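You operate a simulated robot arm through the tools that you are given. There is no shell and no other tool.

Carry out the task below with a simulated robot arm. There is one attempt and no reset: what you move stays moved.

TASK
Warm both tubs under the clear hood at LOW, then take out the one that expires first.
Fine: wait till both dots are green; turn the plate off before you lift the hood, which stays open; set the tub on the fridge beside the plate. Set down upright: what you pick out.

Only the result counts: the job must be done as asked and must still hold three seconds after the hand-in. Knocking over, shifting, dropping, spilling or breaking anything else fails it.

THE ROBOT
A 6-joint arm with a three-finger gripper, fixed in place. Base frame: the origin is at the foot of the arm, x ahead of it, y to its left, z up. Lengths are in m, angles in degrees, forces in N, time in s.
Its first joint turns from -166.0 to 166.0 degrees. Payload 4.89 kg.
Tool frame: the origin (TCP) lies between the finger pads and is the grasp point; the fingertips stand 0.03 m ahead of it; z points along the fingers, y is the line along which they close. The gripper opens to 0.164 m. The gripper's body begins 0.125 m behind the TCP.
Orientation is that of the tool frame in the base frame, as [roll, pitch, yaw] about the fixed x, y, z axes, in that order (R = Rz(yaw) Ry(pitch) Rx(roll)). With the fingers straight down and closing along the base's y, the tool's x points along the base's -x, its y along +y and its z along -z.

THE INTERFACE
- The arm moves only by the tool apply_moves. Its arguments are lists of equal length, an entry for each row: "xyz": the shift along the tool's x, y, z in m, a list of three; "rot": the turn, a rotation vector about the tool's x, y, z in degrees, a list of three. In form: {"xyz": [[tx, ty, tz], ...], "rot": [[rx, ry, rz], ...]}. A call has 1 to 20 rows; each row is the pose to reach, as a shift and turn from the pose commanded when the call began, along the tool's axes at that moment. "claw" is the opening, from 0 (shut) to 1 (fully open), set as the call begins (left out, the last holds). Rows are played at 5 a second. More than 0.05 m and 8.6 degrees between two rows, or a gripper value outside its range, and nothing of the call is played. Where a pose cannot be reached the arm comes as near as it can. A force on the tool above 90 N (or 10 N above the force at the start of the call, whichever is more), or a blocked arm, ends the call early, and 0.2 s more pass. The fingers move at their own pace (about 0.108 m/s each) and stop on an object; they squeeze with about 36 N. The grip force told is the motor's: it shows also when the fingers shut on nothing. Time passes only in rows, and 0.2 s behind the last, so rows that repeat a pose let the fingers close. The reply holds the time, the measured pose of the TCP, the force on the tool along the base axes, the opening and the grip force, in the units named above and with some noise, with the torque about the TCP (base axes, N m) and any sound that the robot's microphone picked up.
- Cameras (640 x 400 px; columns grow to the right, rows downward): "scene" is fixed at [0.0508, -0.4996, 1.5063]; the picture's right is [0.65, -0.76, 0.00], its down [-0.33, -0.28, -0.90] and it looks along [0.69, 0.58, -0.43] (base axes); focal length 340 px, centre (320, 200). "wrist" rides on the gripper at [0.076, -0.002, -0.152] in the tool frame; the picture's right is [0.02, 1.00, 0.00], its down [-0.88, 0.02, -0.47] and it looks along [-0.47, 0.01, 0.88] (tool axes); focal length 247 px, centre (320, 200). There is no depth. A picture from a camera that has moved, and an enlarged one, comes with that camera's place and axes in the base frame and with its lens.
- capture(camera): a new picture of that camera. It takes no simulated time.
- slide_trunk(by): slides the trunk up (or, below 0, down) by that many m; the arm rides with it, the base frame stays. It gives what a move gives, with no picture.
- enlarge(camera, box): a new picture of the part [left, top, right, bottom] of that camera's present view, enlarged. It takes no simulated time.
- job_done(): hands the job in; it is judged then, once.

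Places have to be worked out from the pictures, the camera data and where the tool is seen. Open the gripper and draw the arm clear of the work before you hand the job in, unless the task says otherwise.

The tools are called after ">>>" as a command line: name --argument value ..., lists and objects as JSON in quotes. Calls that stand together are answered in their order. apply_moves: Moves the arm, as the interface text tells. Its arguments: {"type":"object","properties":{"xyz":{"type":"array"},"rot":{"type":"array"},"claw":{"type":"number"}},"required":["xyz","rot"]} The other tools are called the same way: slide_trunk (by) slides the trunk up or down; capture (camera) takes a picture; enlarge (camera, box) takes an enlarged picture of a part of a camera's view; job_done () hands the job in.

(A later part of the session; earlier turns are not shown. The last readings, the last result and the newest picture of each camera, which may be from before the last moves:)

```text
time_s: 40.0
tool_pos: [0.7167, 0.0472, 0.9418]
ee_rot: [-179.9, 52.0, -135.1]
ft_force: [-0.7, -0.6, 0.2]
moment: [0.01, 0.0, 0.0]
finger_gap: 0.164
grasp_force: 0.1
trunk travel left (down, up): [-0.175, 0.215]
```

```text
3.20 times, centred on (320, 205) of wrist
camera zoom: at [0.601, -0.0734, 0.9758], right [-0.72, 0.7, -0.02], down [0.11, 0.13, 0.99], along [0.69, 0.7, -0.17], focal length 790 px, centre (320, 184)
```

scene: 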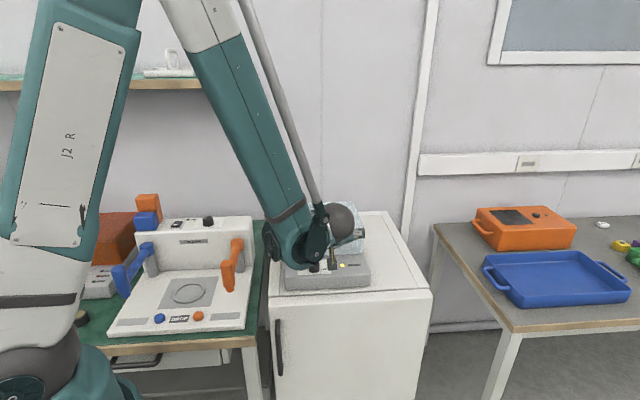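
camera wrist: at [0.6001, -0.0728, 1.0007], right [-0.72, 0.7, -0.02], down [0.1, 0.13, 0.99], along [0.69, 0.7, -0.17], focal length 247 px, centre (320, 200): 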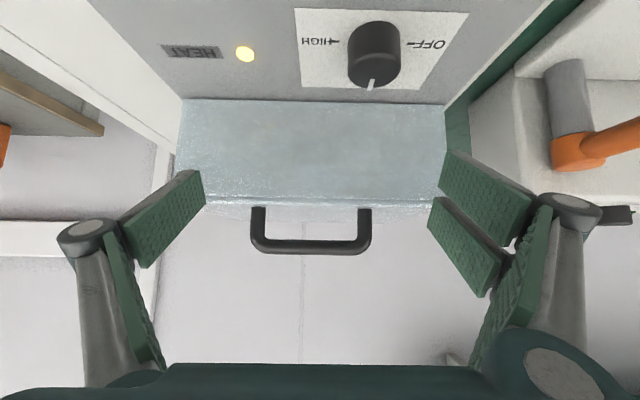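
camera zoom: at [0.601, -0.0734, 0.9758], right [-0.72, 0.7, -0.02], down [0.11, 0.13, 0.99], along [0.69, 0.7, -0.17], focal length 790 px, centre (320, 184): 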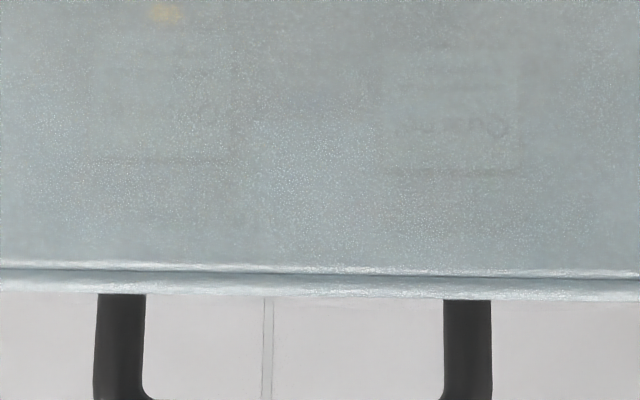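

The tint has not changed noticeably since t≈32 s. I'll wait a further 8 s and compare again in the same view.

>>> apply_moves --xyz '[[0, 0, 0], [0, 0, 0], [0, 0, 0], [0, 0, 0], [0, 0, 0], [0, 0, 0], [0, 0, 0], [0, 0, 0], [0, 0, 0], [0, 0, 0], [0, 0, 0], [0, 0, 0], [0, 0, 0], [0, 0, 0], [0, 0, 0], [0, 0, 0], [0, 0, 0], [0, 0, 0], [0, 0, 0], [0, 0, 0]]' --rot '[[0, 0, 0], [0, 0, 0], [0, 0, 0], [0, 0, 0], [0, 0, 0], [0, 0, 0], [0, 0, 0], [0, 0, 0], [0, 0, 0], [0, 0, 0], [0, 0, 0], [0, 0, 0], [0, 0, 0], [0, 0, 0], [0, 0, 0], [0, 0, 0], [0, 0, 0], [0, 0, 0], [0, 0, 0], [0, 0, 0]]'

>>> apply_moves --xyz '[[0, 0, 0], [0, 0, 0], [0, 0, 0], [0, 0, 0], [0, 0, 0], [0, 0, 0], [0, 0, 0], [0, 0, 0], [0, 0, 0], [0, 0, 0], [0, 0, 0], [0, 0, 0], [0, 0, 0], [0, 0, 0], [0, 0, 0], [0, 0, 0], [0, 0, 0], [0, 0, 0], [0, 0, 0], [0, 0, 0]]' --rot '[[0, 0, 0], [0, 0, 0], [0, 0, 0], [0, 0, 0], [0, 0, 0], [0, 0, 0], [0, 0, 0], [0, 0, 0], [0, 0, 0], [0, 0, 0], [0, 0, 0], [0, 0, 0], [0, 0, 0], [0, 0, 0], [0, 0, 0], [0, 0, 0], [0, 0, 0], [0, 0, 0], [0, 0, 0], [0, 0, 0]]'

>>> enlarge --camera "wrist" --box '[265, 206, 289, 221]'

>>> enlarge --camera "wrist" --box '[346, 208, 370, 223]'

>>> enlarge --camera "wrist" --box '[250, 200, 306, 235]'

>>> enlarge --camera "wrist" --box '[334, 200, 390, 235]'

```text
time_s: 44.2
tool_pos: [0.717, 0.0459, 0.9422]
ee_rot: [180.0, 52.0, -135.2]
ft_force: [0.1, -1.0, 0.4]
moment: [0.02, -0.02, 0.04]
finger_gap: 0.1639
grasp_force: 0.0
trunk travel left (down, up): [-0.175, 0.215]
```

```text
time_s: 48.4
tool_pos: [0.7164, 0.0454, 0.9421]
ee_rot: [-180.0, 52.0, -134.9]
ft_force: [0.5, -0.1, 0.3]
moment: [0.01, 0.02, 0.0]
finger_gap: 0.1641
grasp_force: 0.1
trunk travel left (down, up): [-0.175, 0.215]
```

```text
16.00 times, centred on (277, 214) of wrist
camera zoom: at [0.601, -0.0734, 0.9758], right [-0.72, 0.7, -0.02], down [0.11, 0.13, 0.99], along [0.69, 0.7, -0.17], focal length 3952 px, centre (1008, -16)
```

zoom: 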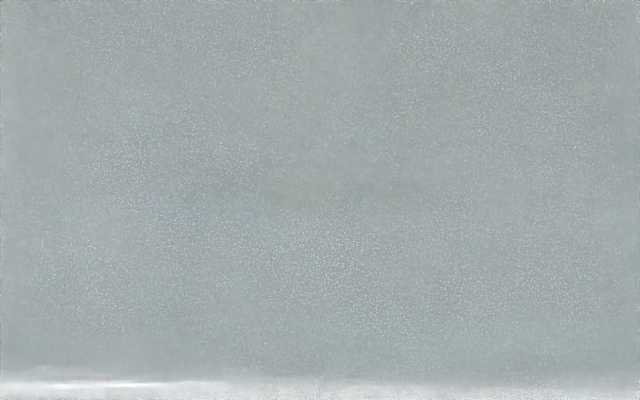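

```text
16.00 times, centred on (358, 216) of wrist
camera zoom: at [0.601, -0.0734, 0.9758], right [-0.72, 0.7, -0.02], down [0.11, 0.13, 0.99], along [0.69, 0.7, -0.17], focal length 3952 px, centre (-288, -48)
```

zoom: 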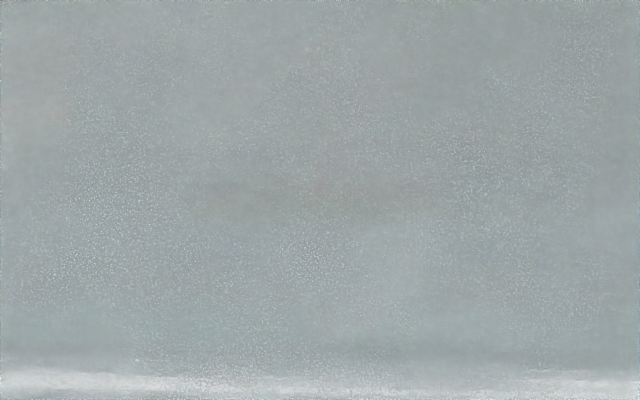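

```text
11.43 times, centred on (278, 218) of wrist
camera zoom: at [0.601, -0.0734, 0.9758], right [-0.72, 0.7, -0.02], down [0.11, 0.13, 0.99], along [0.69, 0.7, -0.17], focal length 2823 px, centre (800, 0)
```

zoom: 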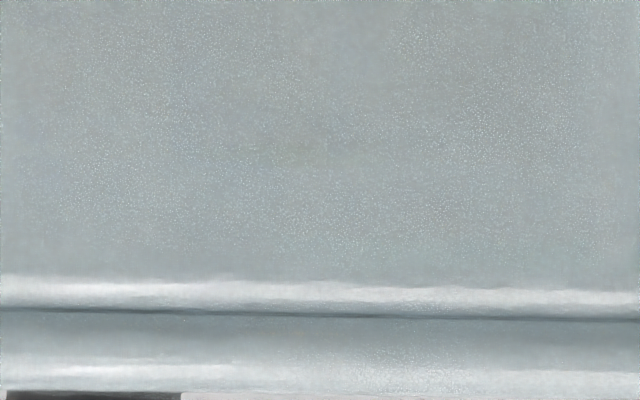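

```text
11.43 times, centred on (362, 218) of wrist
camera zoom: at [0.601, -0.0734, 0.9758], right [-0.72, 0.7, -0.02], down [0.11, 0.13, 0.99], along [0.69, 0.7, -0.17], focal length 2823 px, centre (-160, 0)
```

zoom: 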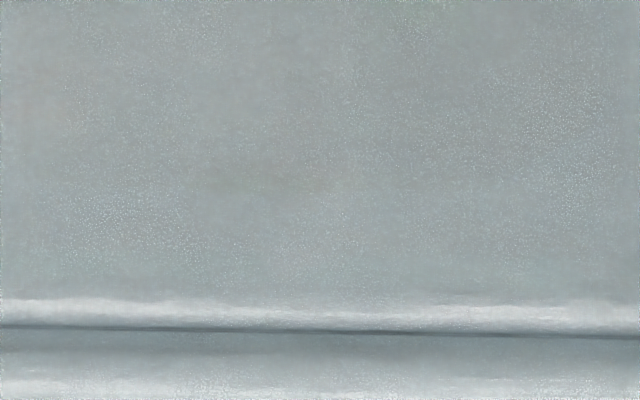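

The hue is still inconclusive here because the wall's haze is lit from above. I'll instead use the gripper's own shadow: hover the closed fingers just above the roof beside a dot, so the shadowed roof shows the lid beneath. First I'll un-tilt and rise.

>>> apply_moves --xyz '[[-0.029, 0, -0.0227], [-0.058, 0, -0.0454], [-0.087, 0, -0.0681], [-0.116, 0, -0.0908], [-0.145, 0, -0.1135], [-0.174, 0, -0.1362], [-0.2033, 0, -0.1589]]' --rot '[[0, 7.4, 0], [0, 14.8, 0], [0, 22.3, 0], [0, 29.7, 0], [0, 37.1, 0], [0, 44.6, 0], [0, 52, 0]]' --claw 0.0

>>> capture --camera "wrist"

```text
time_s: 50.0
tool_pos: [0.7149, 0.0434, 1.2014]
ee_rot: [-180.0, -0.2, -134.9]
ft_force: [-1.4, -1.2, -0.7]
moment: [0.09, -0.04, -0.01]
finger_gap: 0.0
grasp_force: 36.0
trunk travel left (down, up): [-0.175, 0.215]
```

```text
taken
camera wrist: at [0.6647, -0.0111, 1.3528], right [-0.72, 0.69, 0.0], down [0.61, 0.64, 0.47], along [0.33, 0.34, -0.88], focal length 247 px, centre (320, 200)
```

wrist: 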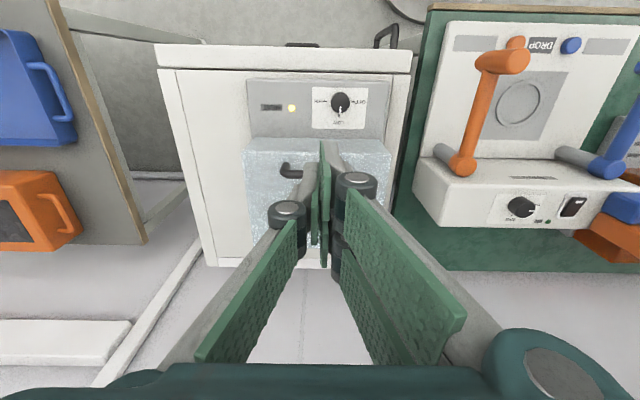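

I'll rotate back to yaw 135° and move over the JAN tub's column (d≈0.645, r≈0.522), still high.

>>> apply_moves --xyz '[[-0.01, -0.004, 0], [-0.02, -0.0085, 0], [-0.03, -0.013, 0], [-0.04, -0.017, 0], [-0.05, -0.0215, 0], [-0.06, -0.026, 0], [-0.07, -0.03, 0], [-0.08, -0.0345, 0], [-0.09, -0.039, 0], [-0.1, -0.0435, 0], [-0.108, -0.047, 0]]' --rot '[[0, 0, 8.2], [0, 0, 16.4], [0, 0, 24.5], [0, 0, 32.7], [0, 0, 40.9], [0, 0, 49.1], [0, 0, 57.3], [0, 0, 65.4], [0, 0, 73.6], [0, 0, 81.8], [0, 0, 90]]' --claw 0.0

>>> apply_moves --xyz '[[0, 0, 0.045], [0, 0, 0.09], [0, 0, 0.13], [0, 0, 0.16]]' --rot '[[0, 0, 0], [0, 0, 0], [0, 0, 0], [0, 0, 0]]' --claw 0.0

>>> capture --camera "wrist"

>>> enlarge --camera "wrist" --box '[240, 60, 440, 200]'

>>> enlarge --camera "scene" --box '[265, 150, 385, 270]'

```text
time_s: 52.4
tool_pos: [0.825, 0.0871, 1.1996]
ee_rot: [180.0, 0.1, 135.0]
ft_force: [0.5, -0.4, -0.3]
moment: [0.01, -0.02, 0.02]
finger_gap: 0.0001
grasp_force: 35.4
trunk travel left (down, up): [-0.175, 0.215]
```

```text
time_s: 53.4
tool_pos: [0.8232, 0.0887, 1.0374]
ee_rot: [180.0, 0.0, 134.9]
ft_force: [-1.0, -0.2, 0.9]
moment: [0.04, -0.08, -0.01]
finger_gap: 0.0
grasp_force: 35.9
trunk travel left (down, up): [-0.175, 0.215]
```

```text
taken
camera wrist: at [0.7697, 0.141, 1.1896], right [0.69, 0.72, 0.0], down [0.64, -0.61, 0.47], along [0.34, -0.33, -0.88], focal length 247 px, centre (320, 200)
```

wrist: 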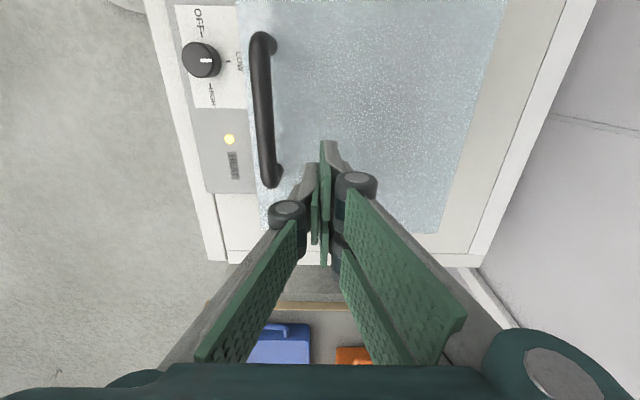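

```text
2.86 times, centred on (340, 130) of wrist
camera zoom: at [0.7697, 0.141, 1.1896], right [0.69, 0.72, 0.0], down [0.64, -0.61, 0.47], along [0.34, -0.33, -0.88], focal length 706 px, centre (263, 400)
```

zoom: 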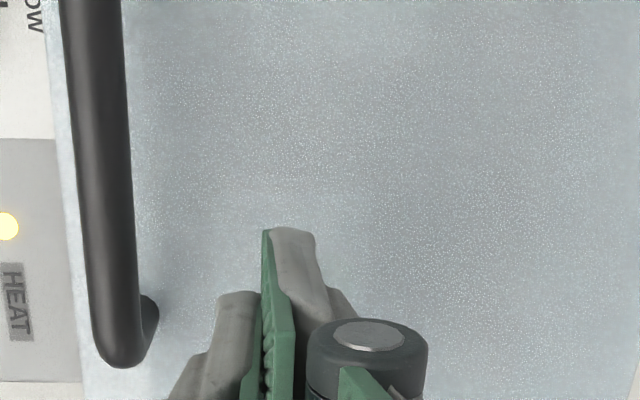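

```text
3.33 times, centred on (325, 210) of scene
camera zoom: at [0.0508, -0.4996, 1.5063], right [0.65, -0.76, 0.0], down [-0.33, -0.28, -0.9], along [0.69, 0.58, -0.43], focal length 1132 px, centre (303, 167)
```

zoom: 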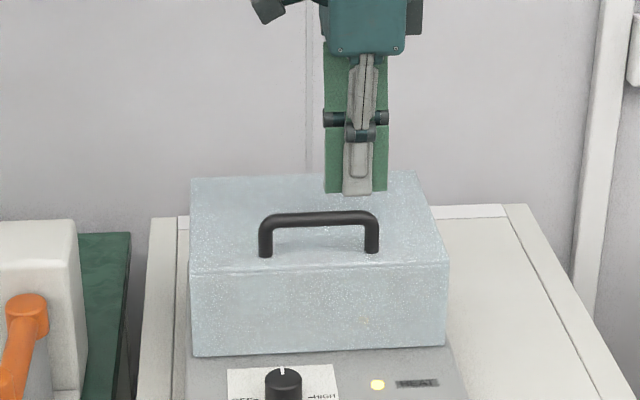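

The JAN dot is hidden just behind the right finger here. I'll shift 10 mm toward the handle and lower about 25 mm so the shadow falls on the roof over the dot.

>>> apply_moves --xyz '[[0, -0.01, 0.01], [0, -0.01, 0.024]]' --rot '[[0, 0, 0], [0, 0, 0]]' --claw 0.0

>>> enlarge --camera "wrist" --box '[290, 100, 410, 190]'

>>> enlarge --camera "wrist" --box '[260, 0, 440, 110]'

>>> enlarge --camera "scene" --box '[290, 180, 370, 240]'

```text
time_s: 54.0
tool_pos: [0.8165, 0.0806, 1.0154]
ee_rot: [-179.9, 0.0, 135.0]
ft_force: [-0.3, 0.5, 1.3]
moment: [0.03, -0.09, 0.0]
finger_gap: 0.0002
grasp_force: 36.5
trunk travel left (down, up): [-0.175, 0.215]
```

```text
4.44 times, centred on (350, 145) of wrist
camera zoom: at [0.7633, 0.1339, 1.1668], right [0.69, 0.72, 0.0], down [0.64, -0.61, 0.47], along [0.34, -0.33, -0.88], focal length 1098 px, centre (187, 444)
```

zoom: 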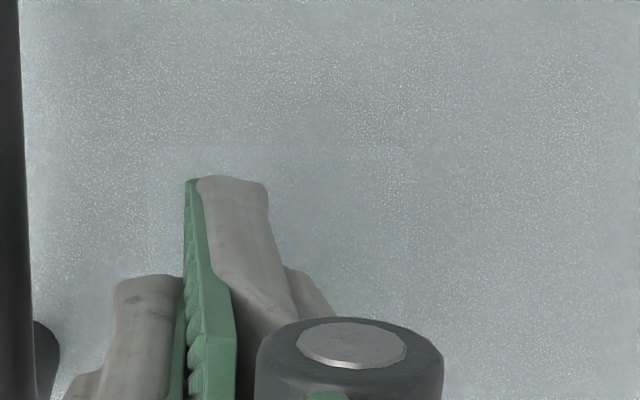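

```text
3.56 times, centred on (350, 55) of wrist
camera zoom: at [0.7633, 0.1339, 1.1668], right [0.69, 0.72, 0.0], down [0.64, -0.61, 0.47], along [0.34, -0.33, -0.88], focal length 878 px, centre (213, 716)
```

zoom: 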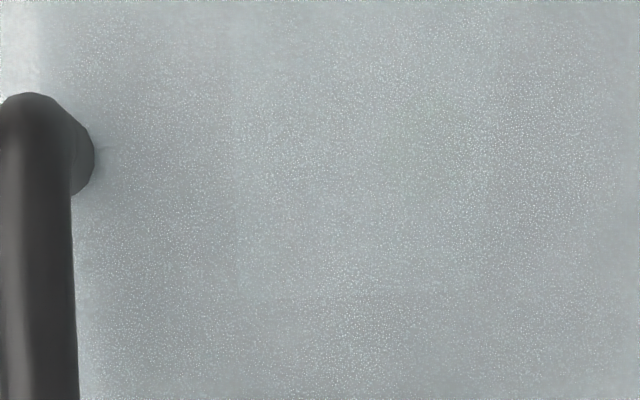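

```text
6.67 times, centred on (330, 210) of scene
camera zoom: at [0.0508, -0.4996, 1.5063], right [0.65, -0.76, 0.0], down [-0.33, -0.28, -0.9], along [0.69, 0.58, -0.43], focal length 2264 px, centre (253, 133)
```

zoom: 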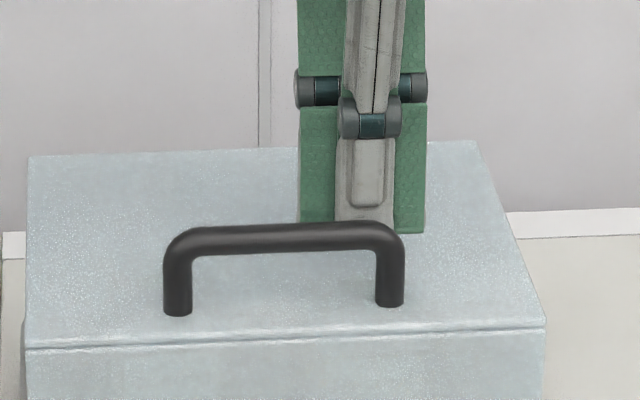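

The lid outlines now show through the shaded roof. There seems to be a greenish tint at the MAR dot (about 372, 36) and near the JAN dot (about 351, 160), so I'll zoom into both.

>>> enlarge --camera "wrist" --box '[348, 18, 396, 52]'

>>> enlarge --camera "wrist" --box '[335, 142, 383, 176]'

>>> enlarge --camera "wrist" --box '[260, 0, 420, 180]'

```text
11.76 times, centred on (372, 35) of wrist
camera zoom: at [0.7633, 0.1339, 1.1668], right [0.69, 0.72, 0.0], down [0.64, -0.61, 0.47], along [0.34, -0.33, -0.88], focal length 2906 px, centre (-292, 2141)
```

zoom: 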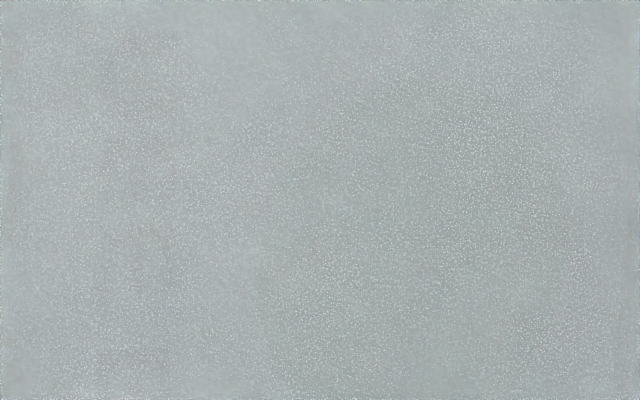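

```text
11.76 times, centred on (359, 159) of wrist
camera zoom: at [0.7633, 0.1339, 1.1668], right [0.69, 0.72, 0.0], down [0.64, -0.61, 0.47], along [0.34, -0.33, -0.88], focal length 2906 px, centre (-139, 682)
```

zoom: 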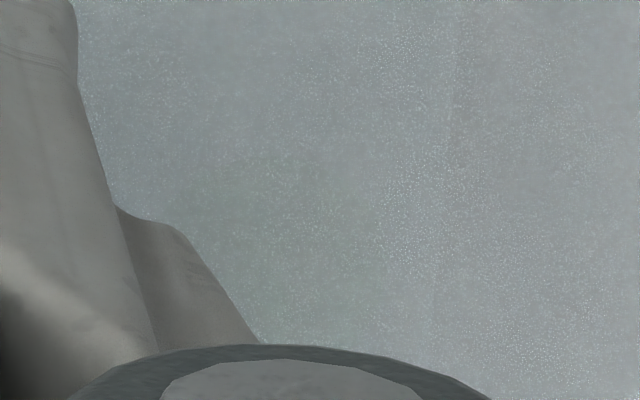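

```text
2.22 times, centred on (340, 90) of wrist
camera zoom: at [0.7633, 0.1339, 1.1668], right [0.69, 0.72, 0.0], down [0.64, -0.61, 0.47], along [0.34, -0.33, -0.88], focal length 549 px, centre (276, 444)
```

zoom: 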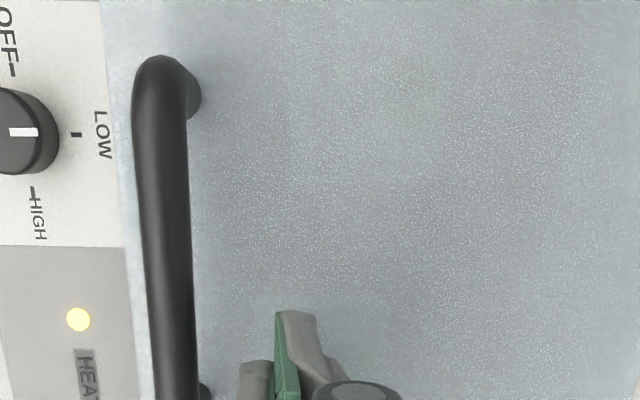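

Both dot sites look greener than the surrounding bluish haze. To be sure, I'll slide the finger shadow over to the MAR tub and look at both sites again from there.

>>> apply_moves --xyz '[[0.035, 0.0, 0], [0.07, 0.0, 0], [0.1, 0.003, 0]]' --rot '[[0, 0, 0], [0, 0, 0], [0, 0, 0]]' --claw 0.0

>>> capture --camera "wrist"

>>> enlarge --camera "wrist" --box '[320, 130, 400, 190]'

>>> enlarge --camera "wrist" --box '[290, 100, 410, 190]'

```text
time_s: 54.8
tool_pos: [0.7511, 0.1535, 1.0158]
ee_rot: [180.0, 0.0, 135.0]
ft_force: [0.6, -1.2, 0.3]
moment: [0.18, 0.12, -0.02]
finger_gap: 0.0
grasp_force: 36.2
trunk travel left (down, up): [-0.175, 0.215]
```

```text
taken
camera wrist: at [0.6969, 0.2062, 1.168], right [0.69, 0.72, 0.0], down [0.64, -0.61, 0.47], along [0.34, -0.33, -0.88], focal length 247 px, centre (320, 200)
```

wrist: 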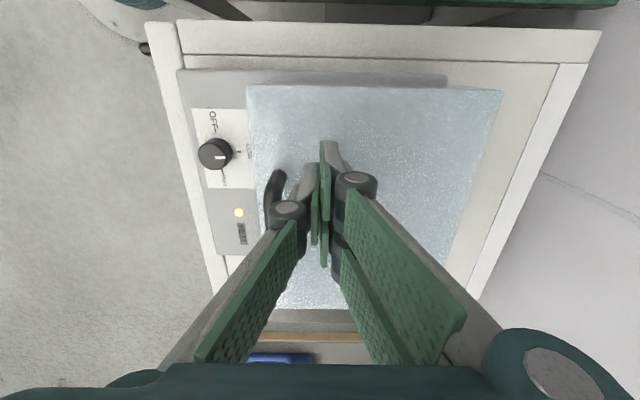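

```text
6.67 times, centred on (360, 160) of wrist
camera zoom: at [0.6969, 0.2062, 1.168], right [0.69, 0.72, 0.0], down [0.64, -0.61, 0.47], along [0.34, -0.33, -0.88], focal length 1646 px, centre (53, 467)
```

zoom: 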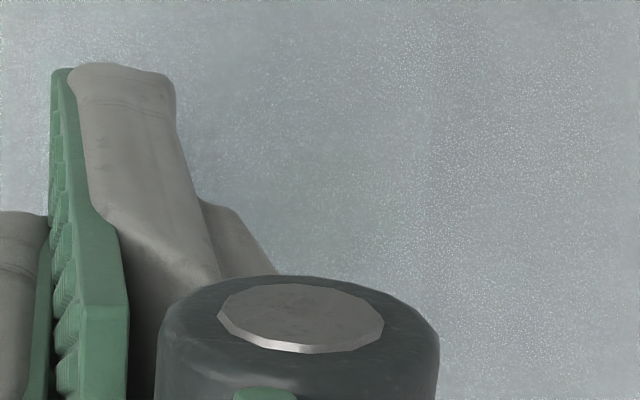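

```text
4.44 times, centred on (350, 145) of wrist
camera zoom: at [0.6969, 0.2062, 1.168], right [0.69, 0.72, 0.0], down [0.64, -0.61, 0.47], along [0.34, -0.33, -0.88], focal length 1098 px, centre (187, 444)
```

zoom: 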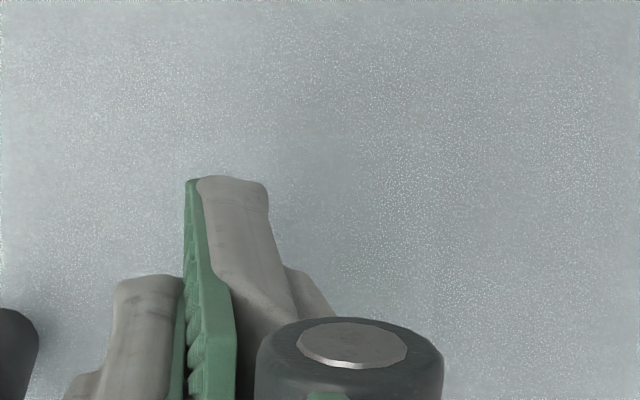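

MAR's site again shows a green tint. To confirm JAN without the green finger pads nearby, I'll slide the gripper past the right side so the camera looks straight down on JAN.

>>> apply_moves --xyz '[[-0.045, 0, 0], [-0.09, 0, 0], [-0.135, 0, 0], [-0.18, 0, 0], [-0.2, 0, 0]]' --rot '[[0, 0, 0], [0, 0, 0], [0, 0, 0], [0, 0, 0], [0, 0, 0]]' --claw 0.0

>>> capture --camera "wrist"

>>> enlarge --camera "wrist" --box '[260, 0, 440, 110]'

>>> enlarge --camera "wrist" --box '[320, 0, 420, 65]'

```text
time_s: 56.0
tool_pos: [0.8932, 0.0126, 1.0172]
ee_rot: [180.0, 0.1, 135.0]
ft_force: [-1.0, 0.7, 0.3]
moment: [-0.03, 0.01, 0.0]
finger_gap: 0.0001
grasp_force: 35.7
trunk travel left (down, up): [-0.175, 0.215]
```

```text
taken
camera wrist: at [0.8395, 0.0653, 1.1691], right [0.69, 0.72, 0.0], down [0.64, -0.61, 0.47], along [0.34, -0.33, -0.88], focal length 247 px, centre (320, 200)
```

wrist: 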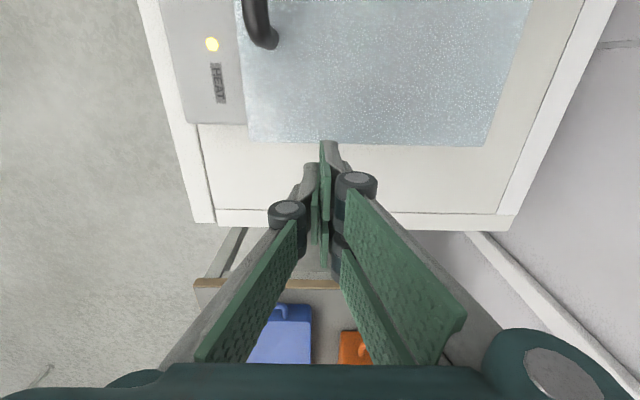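

```text
3.56 times, centred on (350, 55) of wrist
camera zoom: at [0.8395, 0.0653, 1.1691], right [0.69, 0.72, 0.0], down [0.64, -0.61, 0.47], along [0.34, -0.33, -0.88], focal length 878 px, centre (213, 716)
```

zoom: 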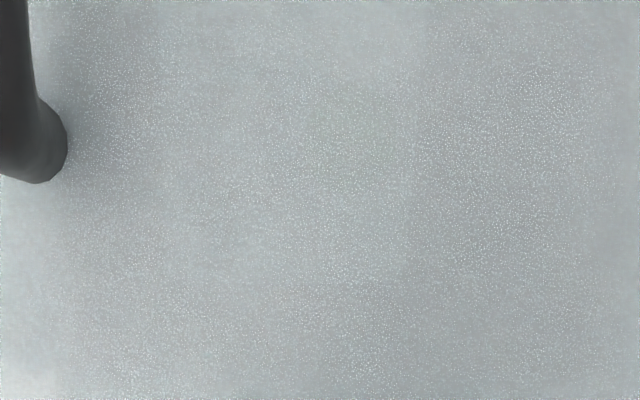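

```text
6.15 times, centred on (370, 32) of wrist
camera zoom: at [0.8395, 0.0653, 1.1691], right [0.69, 0.72, 0.0], down [0.64, -0.61, 0.47], along [0.34, -0.33, -0.88], focal length 1520 px, centre (12, 1231)
```

zoom: 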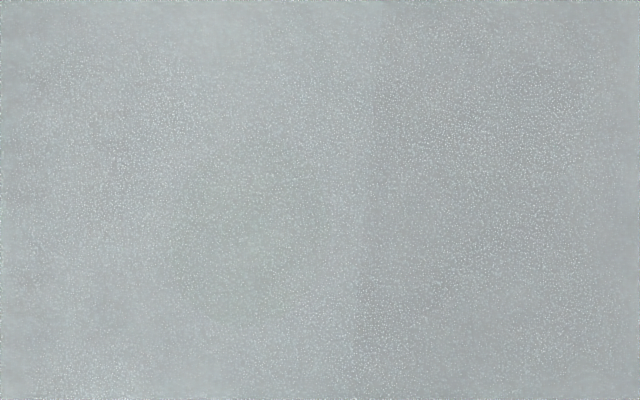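

The JAN site also shows a green disc at its expected place, so both dots read green at t≈56 s. Now I'll go back to the knob to switch the plate off: yaw 180°, over the knob axis at commanded (0.6748, 0.0510).

>>> apply_moves --xyz '[[0, 0, -0.045], [0.02, -0.014, -0.08], [0.06, -0.041, -0.09], [0.1, -0.069, -0.09], [0.14, -0.0965, -0.09], [0.1809, -0.1247, -0.09], [0.1809, -0.1247, -0.09]]' --rot '[[0, 0, -7.5], [0, 0, -15], [0, 0, -22.5], [0, 0, -30], [0, 0, -37.5], [0, 0, -45], [0, 0, -45]]' --claw 0.305

>>> apply_moves --xyz '[[0, 0, 0.045], [0, 0, 0.09], [0, 0, 0.135], [0, 0, 0.155]]' --rot '[[0, 0, 0], [0, 0, 0], [0, 0, 0], [0, 0, 0]]' --claw 0.305

>>> enlarge --camera "wrist" --box '[240, 110, 400, 240]'

>>> enlarge --camera "scene" --box '[265, 190, 385, 300]'

```text
time_s: 57.6
tool_pos: [0.6765, 0.055, 1.1072]
ee_rot: [180.0, 0.0, -179.9]
ft_force: [-0.6, -0.2, -0.5]
moment: [0.07, -0.12, -0.01]
finger_gap: 0.0498
grasp_force: 0.0
trunk travel left (down, up): [-0.175, 0.215]
```

```text
time_s: 58.6
tool_pos: [0.6758, 0.052, 0.9519]
ee_rot: [-180.0, 0.0, -180.0]
ft_force: [-0.3, 0.1, -0.4]
moment: [0.04, -0.04, -0.01]
finger_gap: 0.0499
grasp_force: 0.0
trunk travel left (down, up): [-0.175, 0.215]
```

```text
3.08 times, centred on (320, 175) of wrist
camera zoom: at [0.6013, 0.0503, 1.1039], right [-0.02, 1.0, 0.0], down [0.88, 0.02, 0.47], along [0.47, 0.01, -0.88], focal length 760 px, centre (320, 277)
```

zoom: 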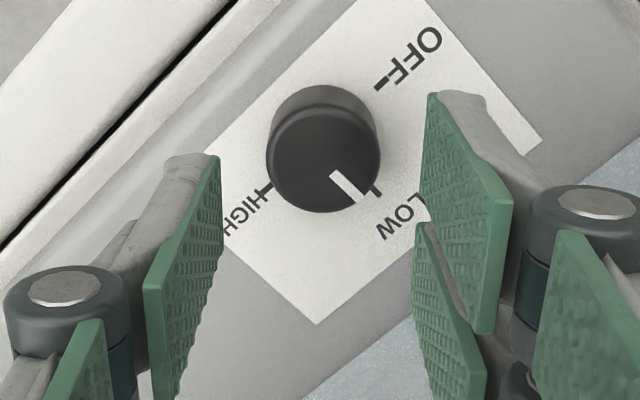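

```text
3.64 times, centred on (325, 245) of scene
camera zoom: at [0.0508, -0.4996, 1.5063], right [0.65, -0.76, 0.0], down [-0.33, -0.28, -0.9], along [0.69, 0.58, -0.43], focal length 1235 px, centre (302, 36)
```

zoom: 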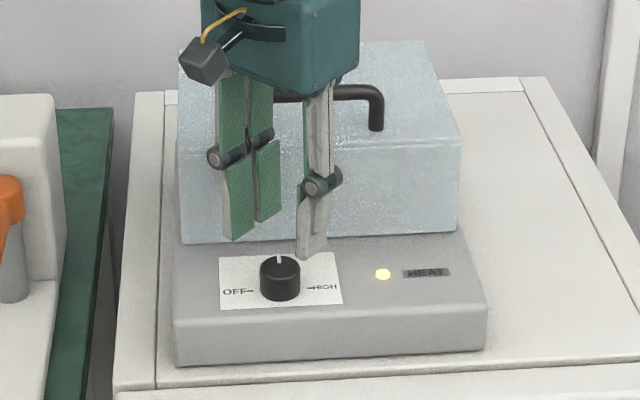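

The knob is well centred between the fingers (within about 1 mm). I'll lower 45 mm and grip it.

>>> apply_moves --xyz '[[-0.0004, 0, 0.015], [-0.0004, 0, 0.03], [-0.0004, 0, 0.045], [-0.0004, 0, 0.045]]' --rot '[[0, 0, 0], [0, 0, 0], [0, 0, 0], [0, 0, 0]]' --claw 0.305

>>> apply_moves --xyz '[[0, 0, 0], [0, 0, 0], [0, 0, 0]]' --rot '[[0, 0, 0], [0, 0, 0], [0, 0, 0]]' --claw 0.1

```text
time_s: 59.6
tool_pos: [0.6776, 0.0534, 0.9069]
ee_rot: [180.0, 0.0, -180.0]
ft_force: [-0.5, 0.7, -0.3]
moment: [-0.03, 0.03, 0.01]
finger_gap: 0.0501
grasp_force: 0.1
trunk travel left (down, up): [-0.175, 0.215]
```

```text
time_s: 60.4
tool_pos: [0.6766, 0.0521, 0.9086]
ee_rot: [180.0, 0.1, -179.9]
ft_force: [-4.3, -15.1, -4.2]
moment: [-0.53, 0.12, -0.02]
finger_gap: 0.033
grasp_force: 45.2
trunk travel left (down, up): [-0.175, 0.215]
```

The grip is good with only 15 N of side load. I'll turn counter-clockwise 90° from LOW to OFF, easing y by 0.8 mm.

>>> apply_moves --xyz '[[0, -0.0004, 0], [0, -0.0008, 0], [0, -0.0008, 0], [0, -0.0008, 0], [0, -0.0008, 0], [0, -0.0008, 0], [0, -0.0008, 0], [0, -0.0008, 0], [0, -0.0008, 0], [0, -0.0008, 0], [0, -0.0008, 0], [0, -0.0008, 0], [0, -0.0008, 0]]' --rot '[[0, 0, -7.5], [0, 0, -15], [0, 0, -22.5], [0, 0, -30], [0, 0, -37.5], [0, 0, -45], [0, 0, -52.5], [0, 0, -60], [0, 0, -67.5], [0, 0, -75], [0, 0, -82.5], [0, 0, -90], [0, 0, -90]]' --claw 0.1

>>> enlarge --camera "wrist" --box '[240, 110, 400, 240]'

>>> enlarge --camera "scene" --box '[285, 250, 365, 290]'

```text
time_s: 63.2
tool_pos: [0.6757, 0.0531, 0.9068]
ee_rot: [-180.0, 0.0, -89.9]
ft_force: [-2.8, 29.6, 11.4]
moment: [0.79, 0.07, -0.33]
finger_gap: 0.033
grasp_force: 44.6
trunk travel left (down, up): [-0.175, 0.215]
```

```text
3.08 times, centred on (320, 175) of wrist
camera zoom: at [0.6786, -0.0242, 1.0585], right [-1.0, -0.02, 0.0], down [-0.02, 0.88, 0.47], along [-0.01, 0.47, -0.88], focal length 760 px, centre (320, 277)
```

zoom: 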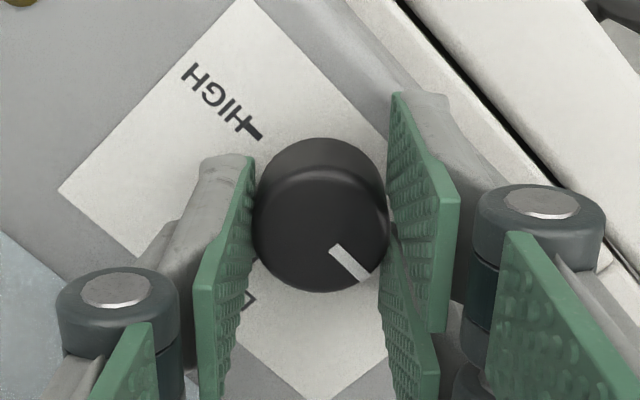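

```text
8.00 times, centred on (325, 270) of scene
camera zoom: at [0.0508, -0.4996, 1.5063], right [0.65, -0.76, 0.0], down [-0.33, -0.28, -0.9], along [0.69, 0.58, -0.43], focal length 2717 px, centre (280, -360)
```

zoom: 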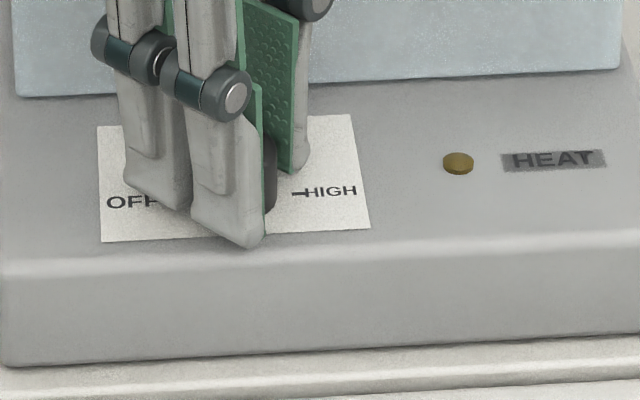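

The HEAT lamp is off and the pointer matches its original OFF orientation. I'll ease the remaining side load and release, then check the pointer.

>>> apply_moves --xyz '[[-0.0012, 0, 0], [-0.0012, 0, 0]]' --rot '[[0, 0, 0], [0, 0, 0]]' --claw 0.1

>>> apply_moves --xyz '[[0, 0, 0], [0, 0, 0]]' --rot '[[0, 0, 0], [0, 0, 0]]' --claw 0.305

>>> apply_moves --xyz '[[0, 0, -0.045], [0, 0, -0.09], [0, 0, -0.135], [0, 0, -0.18]]' --rot '[[0, 0, 0], [0, 0, 0], [0, 0, 0], [0, 0, 0]]' --claw 0.305

>>> enlarge --camera "wrist" --box '[260, 60, 400, 180]'

>>> enlarge --camera "scene" --box '[285, 250, 365, 290]'

```text
time_s: 63.8
tool_pos: [0.6741, 0.0519, 0.9057]
ee_rot: [179.9, -0.1, -90.0]
ft_force: [-5.5, 10.6, 9.3]
moment: [0.04, 0.23, -0.18]
finger_gap: 0.0328
grasp_force: 45.2
trunk travel left (down, up): [-0.175, 0.215]
```

```text
time_s: 64.4
tool_pos: [0.6771, 0.0522, 0.9055]
ee_rot: [179.9, 0.1, -90.0]
ft_force: [1.0, 0.8, -0.4]
moment: [0.01, 0.02, 0.01]
finger_gap: 0.0497
grasp_force: 0.1
trunk travel left (down, up): [-0.175, 0.215]
```

```text
time_s: 65.4
tool_pos: [0.677, 0.0513, 1.0874]
ee_rot: [-179.9, 0.0, -90.0]
ft_force: [1.0, -0.6, 0.0]
moment: [0.0, 0.14, 0.02]
finger_gap: 0.0499
grasp_force: 0.0
trunk travel left (down, up): [-0.175, 0.215]
```

```text
3.33 times, centred on (330, 120) of wrist
camera zoom: at [0.6795, -0.0246, 1.2399], right [-1.0, -0.02, 0.0], down [-0.02, 0.88, 0.47], along [-0.01, 0.47, -0.88], focal length 823 px, centre (287, 467)
```

zoom: 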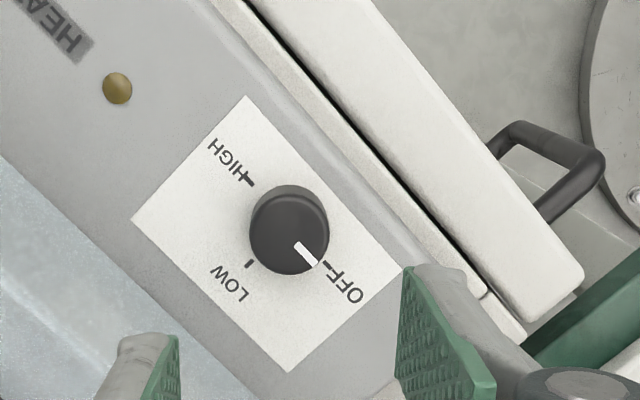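

```text
8.00 times, centred on (325, 270) of scene
camera zoom: at [0.0508, -0.4996, 1.5063], right [0.65, -0.76, 0.0], down [-0.33, -0.28, -0.9], along [0.69, 0.58, -0.43], focal length 2717 px, centre (280, -360)
```

zoom: 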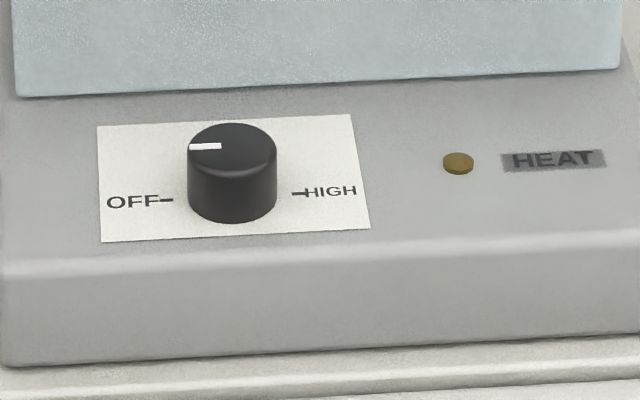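

The knob points at OFF and the lamp is dark. Now to open the hood: I'll return to yaw 135° above the handle (about d=0.606, r=0.475) with the fingers set to the 26 mm cage.

>>> apply_moves --xyz '[[-0.0026, -0.0056, -0.015], [-0.0052, -0.0112, -0.03], [-0.0077, -0.0167, -0.044], [-0.0103, -0.0223, -0.044], [-0.0129, -0.0279, -0.044], [-0.0155, -0.0335, -0.044], [-0.018, -0.039, -0.044], [-0.0206, -0.0446, -0.044], [-0.0232, -0.0502, -0.044], [-0.0258, -0.0558, -0.044], [-0.0283, -0.0613, -0.044], [-0.0309, -0.0669, -0.044], [-0.0335, -0.0725, -0.044], [-0.0361, -0.0781, -0.044], [-0.0386, -0.0836, -0.044], [-0.0412, -0.0892, -0.044], [-0.0412, -0.0892, -0.044]]' --rot '[[0, 0, 8.44], [0, 0, 16.88], [0, 0, 25.3], [0, 0, 33.75], [0, 0, 42.2], [0, 0, 50.6], [0, 0, 59], [0, 0, 67.5], [0, 0, 75.9], [0, 0, 84.4], [0, 0, 92.8], [0, 0, 101.25], [0, 0, 109.7], [0, 0, 118.1], [0, 0, 126.6], [0, 0, 135], [0, 0, 135]]' --claw 0.17

>>> capture --camera "wrist"

>>> enlarge --camera "wrist" --box '[240, 80, 400, 210]'

>>> enlarge --camera "scene" --box '[265, 150, 385, 270]'

```text
time_s: 69.0
tool_pos: [0.7656, 0.0938, 1.1293]
ee_rot: [-180.0, 0.1, 134.9]
ft_force: [0.1, -0.3, -0.2]
moment: [0.01, 0.01, -0.02]
finger_gap: 0.028
grasp_force: 0.1
trunk travel left (down, up): [-0.175, 0.215]
```

```text
taken
camera wrist: at [0.7117, 0.147, 1.2817], right [0.69, 0.72, 0.0], down [0.64, -0.61, 0.47], along [0.34, -0.33, -0.88], focal length 247 px, centre (320, 200)
```

wrist: 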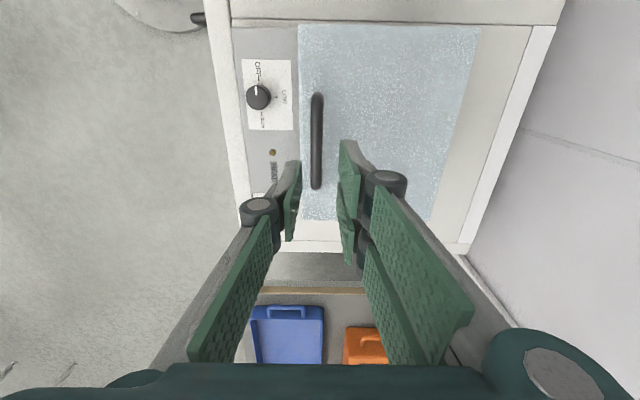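

```text
3.08 times, centred on (320, 145) of wrist
camera zoom: at [0.7117, 0.147, 1.2817], right [0.69, 0.72, 0.0], down [0.64, -0.61, 0.47], along [0.34, -0.33, -0.88], focal length 760 px, centre (320, 369)
```

zoom: 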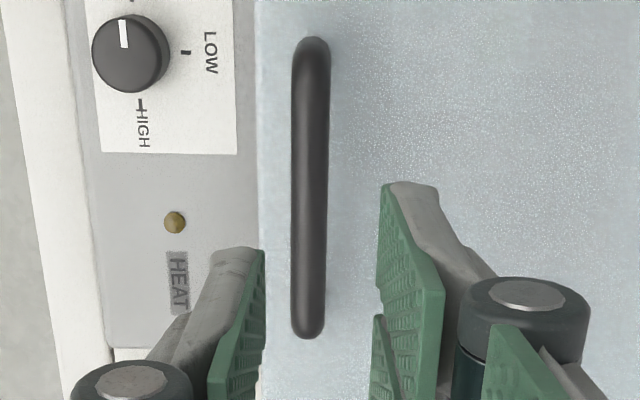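

```text
3.33 times, centred on (325, 210) of scene
camera zoom: at [0.0508, -0.4996, 1.5063], right [0.65, -0.76, 0.0], down [-0.33, -0.28, -0.9], along [0.69, 0.58, -0.43], focal length 1132 px, centre (303, 167)
```

zoom: 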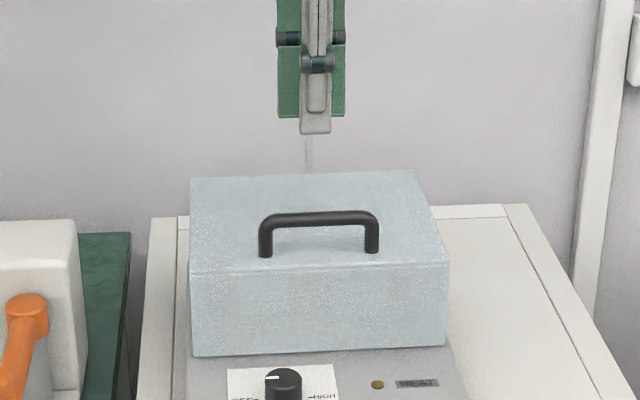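

The bar is about 4 mm toward the front from the finger centre, at z≈1.006. From the open and closed bar positions I refit the hinge at d≈0.7747, z≈0.873, R≈0.218. I'll shift −4.3 mm and lower so the fingers cage the bar.

>>> apply_moves --xyz '[[0, -0.0043, 0.0], [0, -0.0043, 0.03], [0, -0.0043, 0.06], [0, -0.0043, 0.09], [0, -0.0043, 0.114]]' --rot '[[0, 0, 0], [0, 0, 0], [0, 0, 0], [0, 0, 0], [0, 0, 0]]' --claw 0.145

>>> enlarge --camera "wrist" --box '[240, 110, 400, 240]'

>>> enlarge --camera "scene" --box '[265, 150, 385, 270]'

```text
time_s: 70.2
tool_pos: [0.7619, 0.0906, 1.0149]
ee_rot: [-179.9, 0.0, 135.0]
ft_force: [0.1, -0.4, -0.2]
moment: [0.04, -0.05, 0.0]
finger_gap: 0.0239
grasp_force: 0.0
trunk travel left (down, up): [-0.175, 0.215]
```

```text
3.08 times, centred on (320, 175) of wrist
camera zoom: at [0.7075, 0.1444, 1.1675], right [0.69, 0.72, 0.0], down [0.64, -0.61, 0.47], along [0.34, -0.33, -0.88], focal length 760 px, centre (320, 277)
```

zoom: 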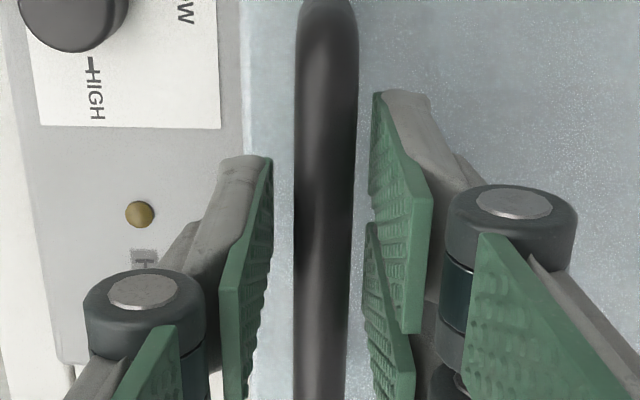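

```text
3.33 times, centred on (325, 210) of scene
camera zoom: at [0.0508, -0.4996, 1.5063], right [0.65, -0.76, 0.0], down [-0.33, -0.28, -0.9], along [0.69, 0.58, -0.43], focal length 1132 px, centre (303, 167)
```

zoom: 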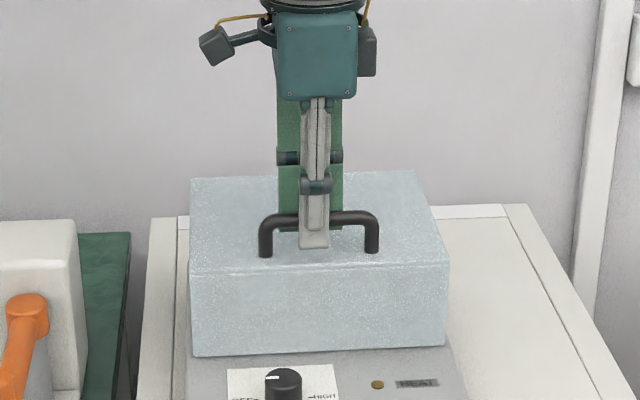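

The bar is caged with no contact. I'll now push and lift the handle along the hood's opening arc, in small steps, then check.

>>> apply_moves --xyz '[[0, 0.005, 0], [0, 0.0157, -0.0129], [0, 0.0263, -0.0238], [0, 0.0376, -0.034], [0, 0.0496, -0.0434]]' --rot '[[0, 0, 0], [0, 0, 0], [0, 0, 0], [0, 0, 0], [0, 0, 0]]' --claw 0.145

>>> enlarge --camera "wrist" --box '[240, 110, 400, 240]'

>>> enlarge --camera "scene" --box '[265, 150, 385, 290]'

```text
time_s: 71.4
tool_pos: [0.7979, 0.1265, 1.0584]
ee_rot: [180.0, 0.0, 135.0]
ft_force: [-0.9, -1.6, -1.2]
moment: [0.02, 0.02, 0.01]
finger_gap: 0.0246
grasp_force: 1.0
trunk travel left (down, up): [-0.175, 0.215]
```

```text
3.08 times, centred on (320, 175) of wrist
camera zoom: at [0.7435, 0.1797, 1.2104], right [0.69, 0.72, 0.0], down [0.64, -0.61, 0.47], along [0.34, -0.33, -0.88], focal length 760 px, centre (320, 277)
```

zoom: 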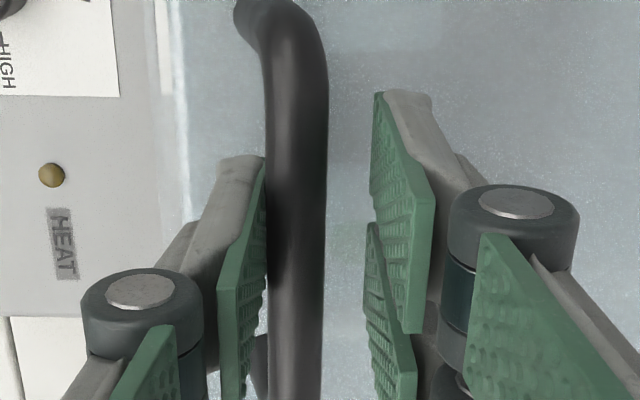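

```text
2.86 times, centred on (325, 220) of scene
camera zoom: at [0.0508, -0.4996, 1.5063], right [0.65, -0.76, 0.0], down [-0.33, -0.28, -0.9], along [0.69, 0.58, -0.43], focal length 970 px, centre (306, 143)
```

zoom: 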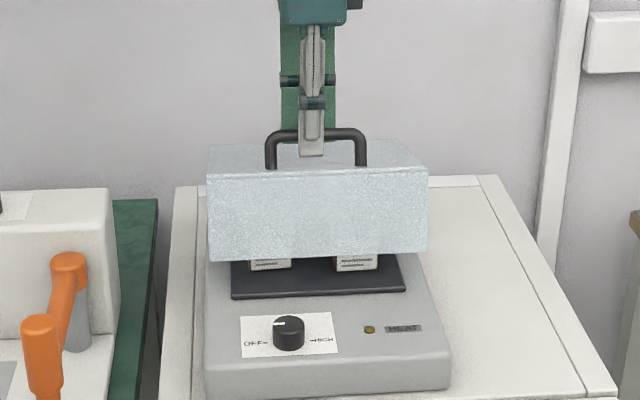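

The hood is lifting with only about 2 N of force and the bar held against the front finger. I'll continue along the arc.

>>> apply_moves --xyz '[[0, 0.0126, -0.0085], [0, 0.0257, -0.0161], [0, 0.0394, -0.0228], [0, 0.0535, -0.0285], [0, 0.068, -0.0332], [0, 0.0828, -0.0368]]' --rot '[[0, 0, 0], [0, 0, 0], [0, 0, 0], [0, 0, 0], [0, 0, 0], [0, 0, 0]]' --claw 0.145

>>> enlarge --camera "wrist" --box '[240, 110, 400, 240]'

>>> enlarge --camera "scene" --box '[265, 150, 385, 290]'

```text
time_s: 72.8
tool_pos: [0.8573, 0.1853, 1.0962]
ee_rot: [-180.0, 0.0, 134.9]
ft_force: [-0.5, 0.1, -0.8]
moment: [0.03, -0.04, -0.01]
finger_gap: 0.0238
grasp_force: 0.1
trunk travel left (down, up): [-0.175, 0.215]
```

```text
3.08 times, centred on (320, 175) of wrist
camera zoom: at [0.8034, 0.2376, 1.2485], right [0.69, 0.72, 0.0], down [0.64, -0.61, 0.47], along [0.34, -0.33, -0.88], focal length 760 px, centre (320, 277)
```

zoom: 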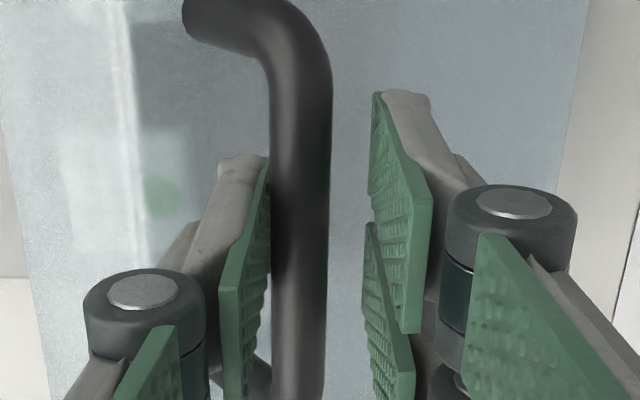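

```text
2.86 times, centred on (325, 220) of scene
camera zoom: at [0.0508, -0.4996, 1.5063], right [0.65, -0.76, 0.0], down [-0.33, -0.28, -0.9], along [0.69, 0.58, -0.43], focal length 970 px, centre (306, 143)
```

zoom: 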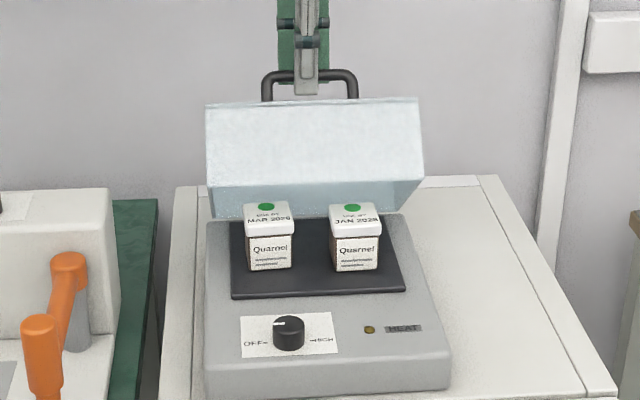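

Both dots are clearly green. I'll keep opening the hood toward its rest position.

>>> apply_moves --xyz '[[0, 0.015, -0.0027], [0, 0.0301, -0.0043], [0, 0.0453, -0.0048], [0, 0.0605, -0.0043], [0, 0.0756, -0.0027], [0, 0.0906, 0.0]]' --rot '[[0, 0, 0], [0, 0, 0], [0, 0, 0], [0, 0, 0], [0, 0, 0], [0, 0, 0]]' --claw 0.145

>>> enlarge --camera "wrist" --box '[240, 110, 400, 240]'

>>> enlarge --camera "scene" --box '[265, 130, 385, 290]'

```text
time_s: 74.2
tool_pos: [0.9196, 0.2485, 1.097]
ee_rot: [179.9, 0.1, 135.1]
ft_force: [-0.8, -1.0, 0.5]
moment: [0.07, -0.03, 0.05]
finger_gap: 0.0235
grasp_force: 0.0
trunk travel left (down, up): [-0.175, 0.215]
```

```text
3.08 times, centred on (320, 175) of wrist
camera zoom: at [0.8661, 0.3011, 1.2495], right [0.69, 0.72, 0.0], down [0.64, -0.61, 0.47], along [0.34, -0.33, -0.88], focal length 760 px, centre (320, 277)
```

zoom: 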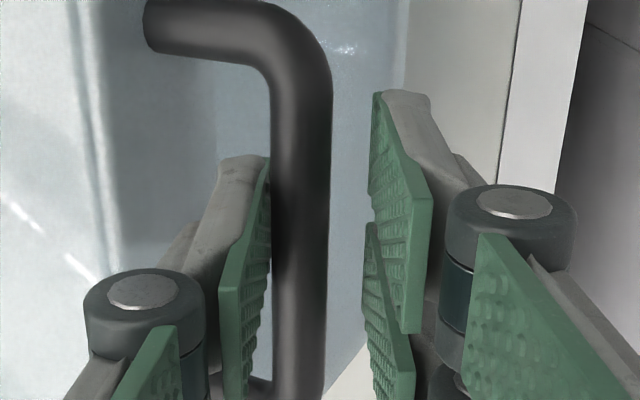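

```text
2.50 times, centred on (325, 210) of scene
camera zoom: at [0.0508, -0.4996, 1.5063], right [0.65, -0.76, 0.0], down [-0.33, -0.28, -0.9], along [0.69, 0.58, -0.43], focal length 849 px, centre (308, 175)
```

zoom: 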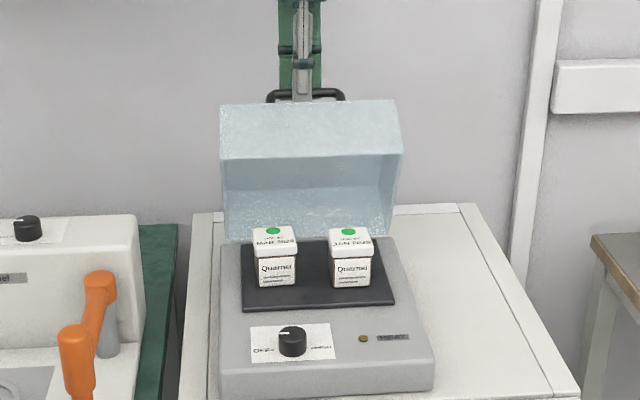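

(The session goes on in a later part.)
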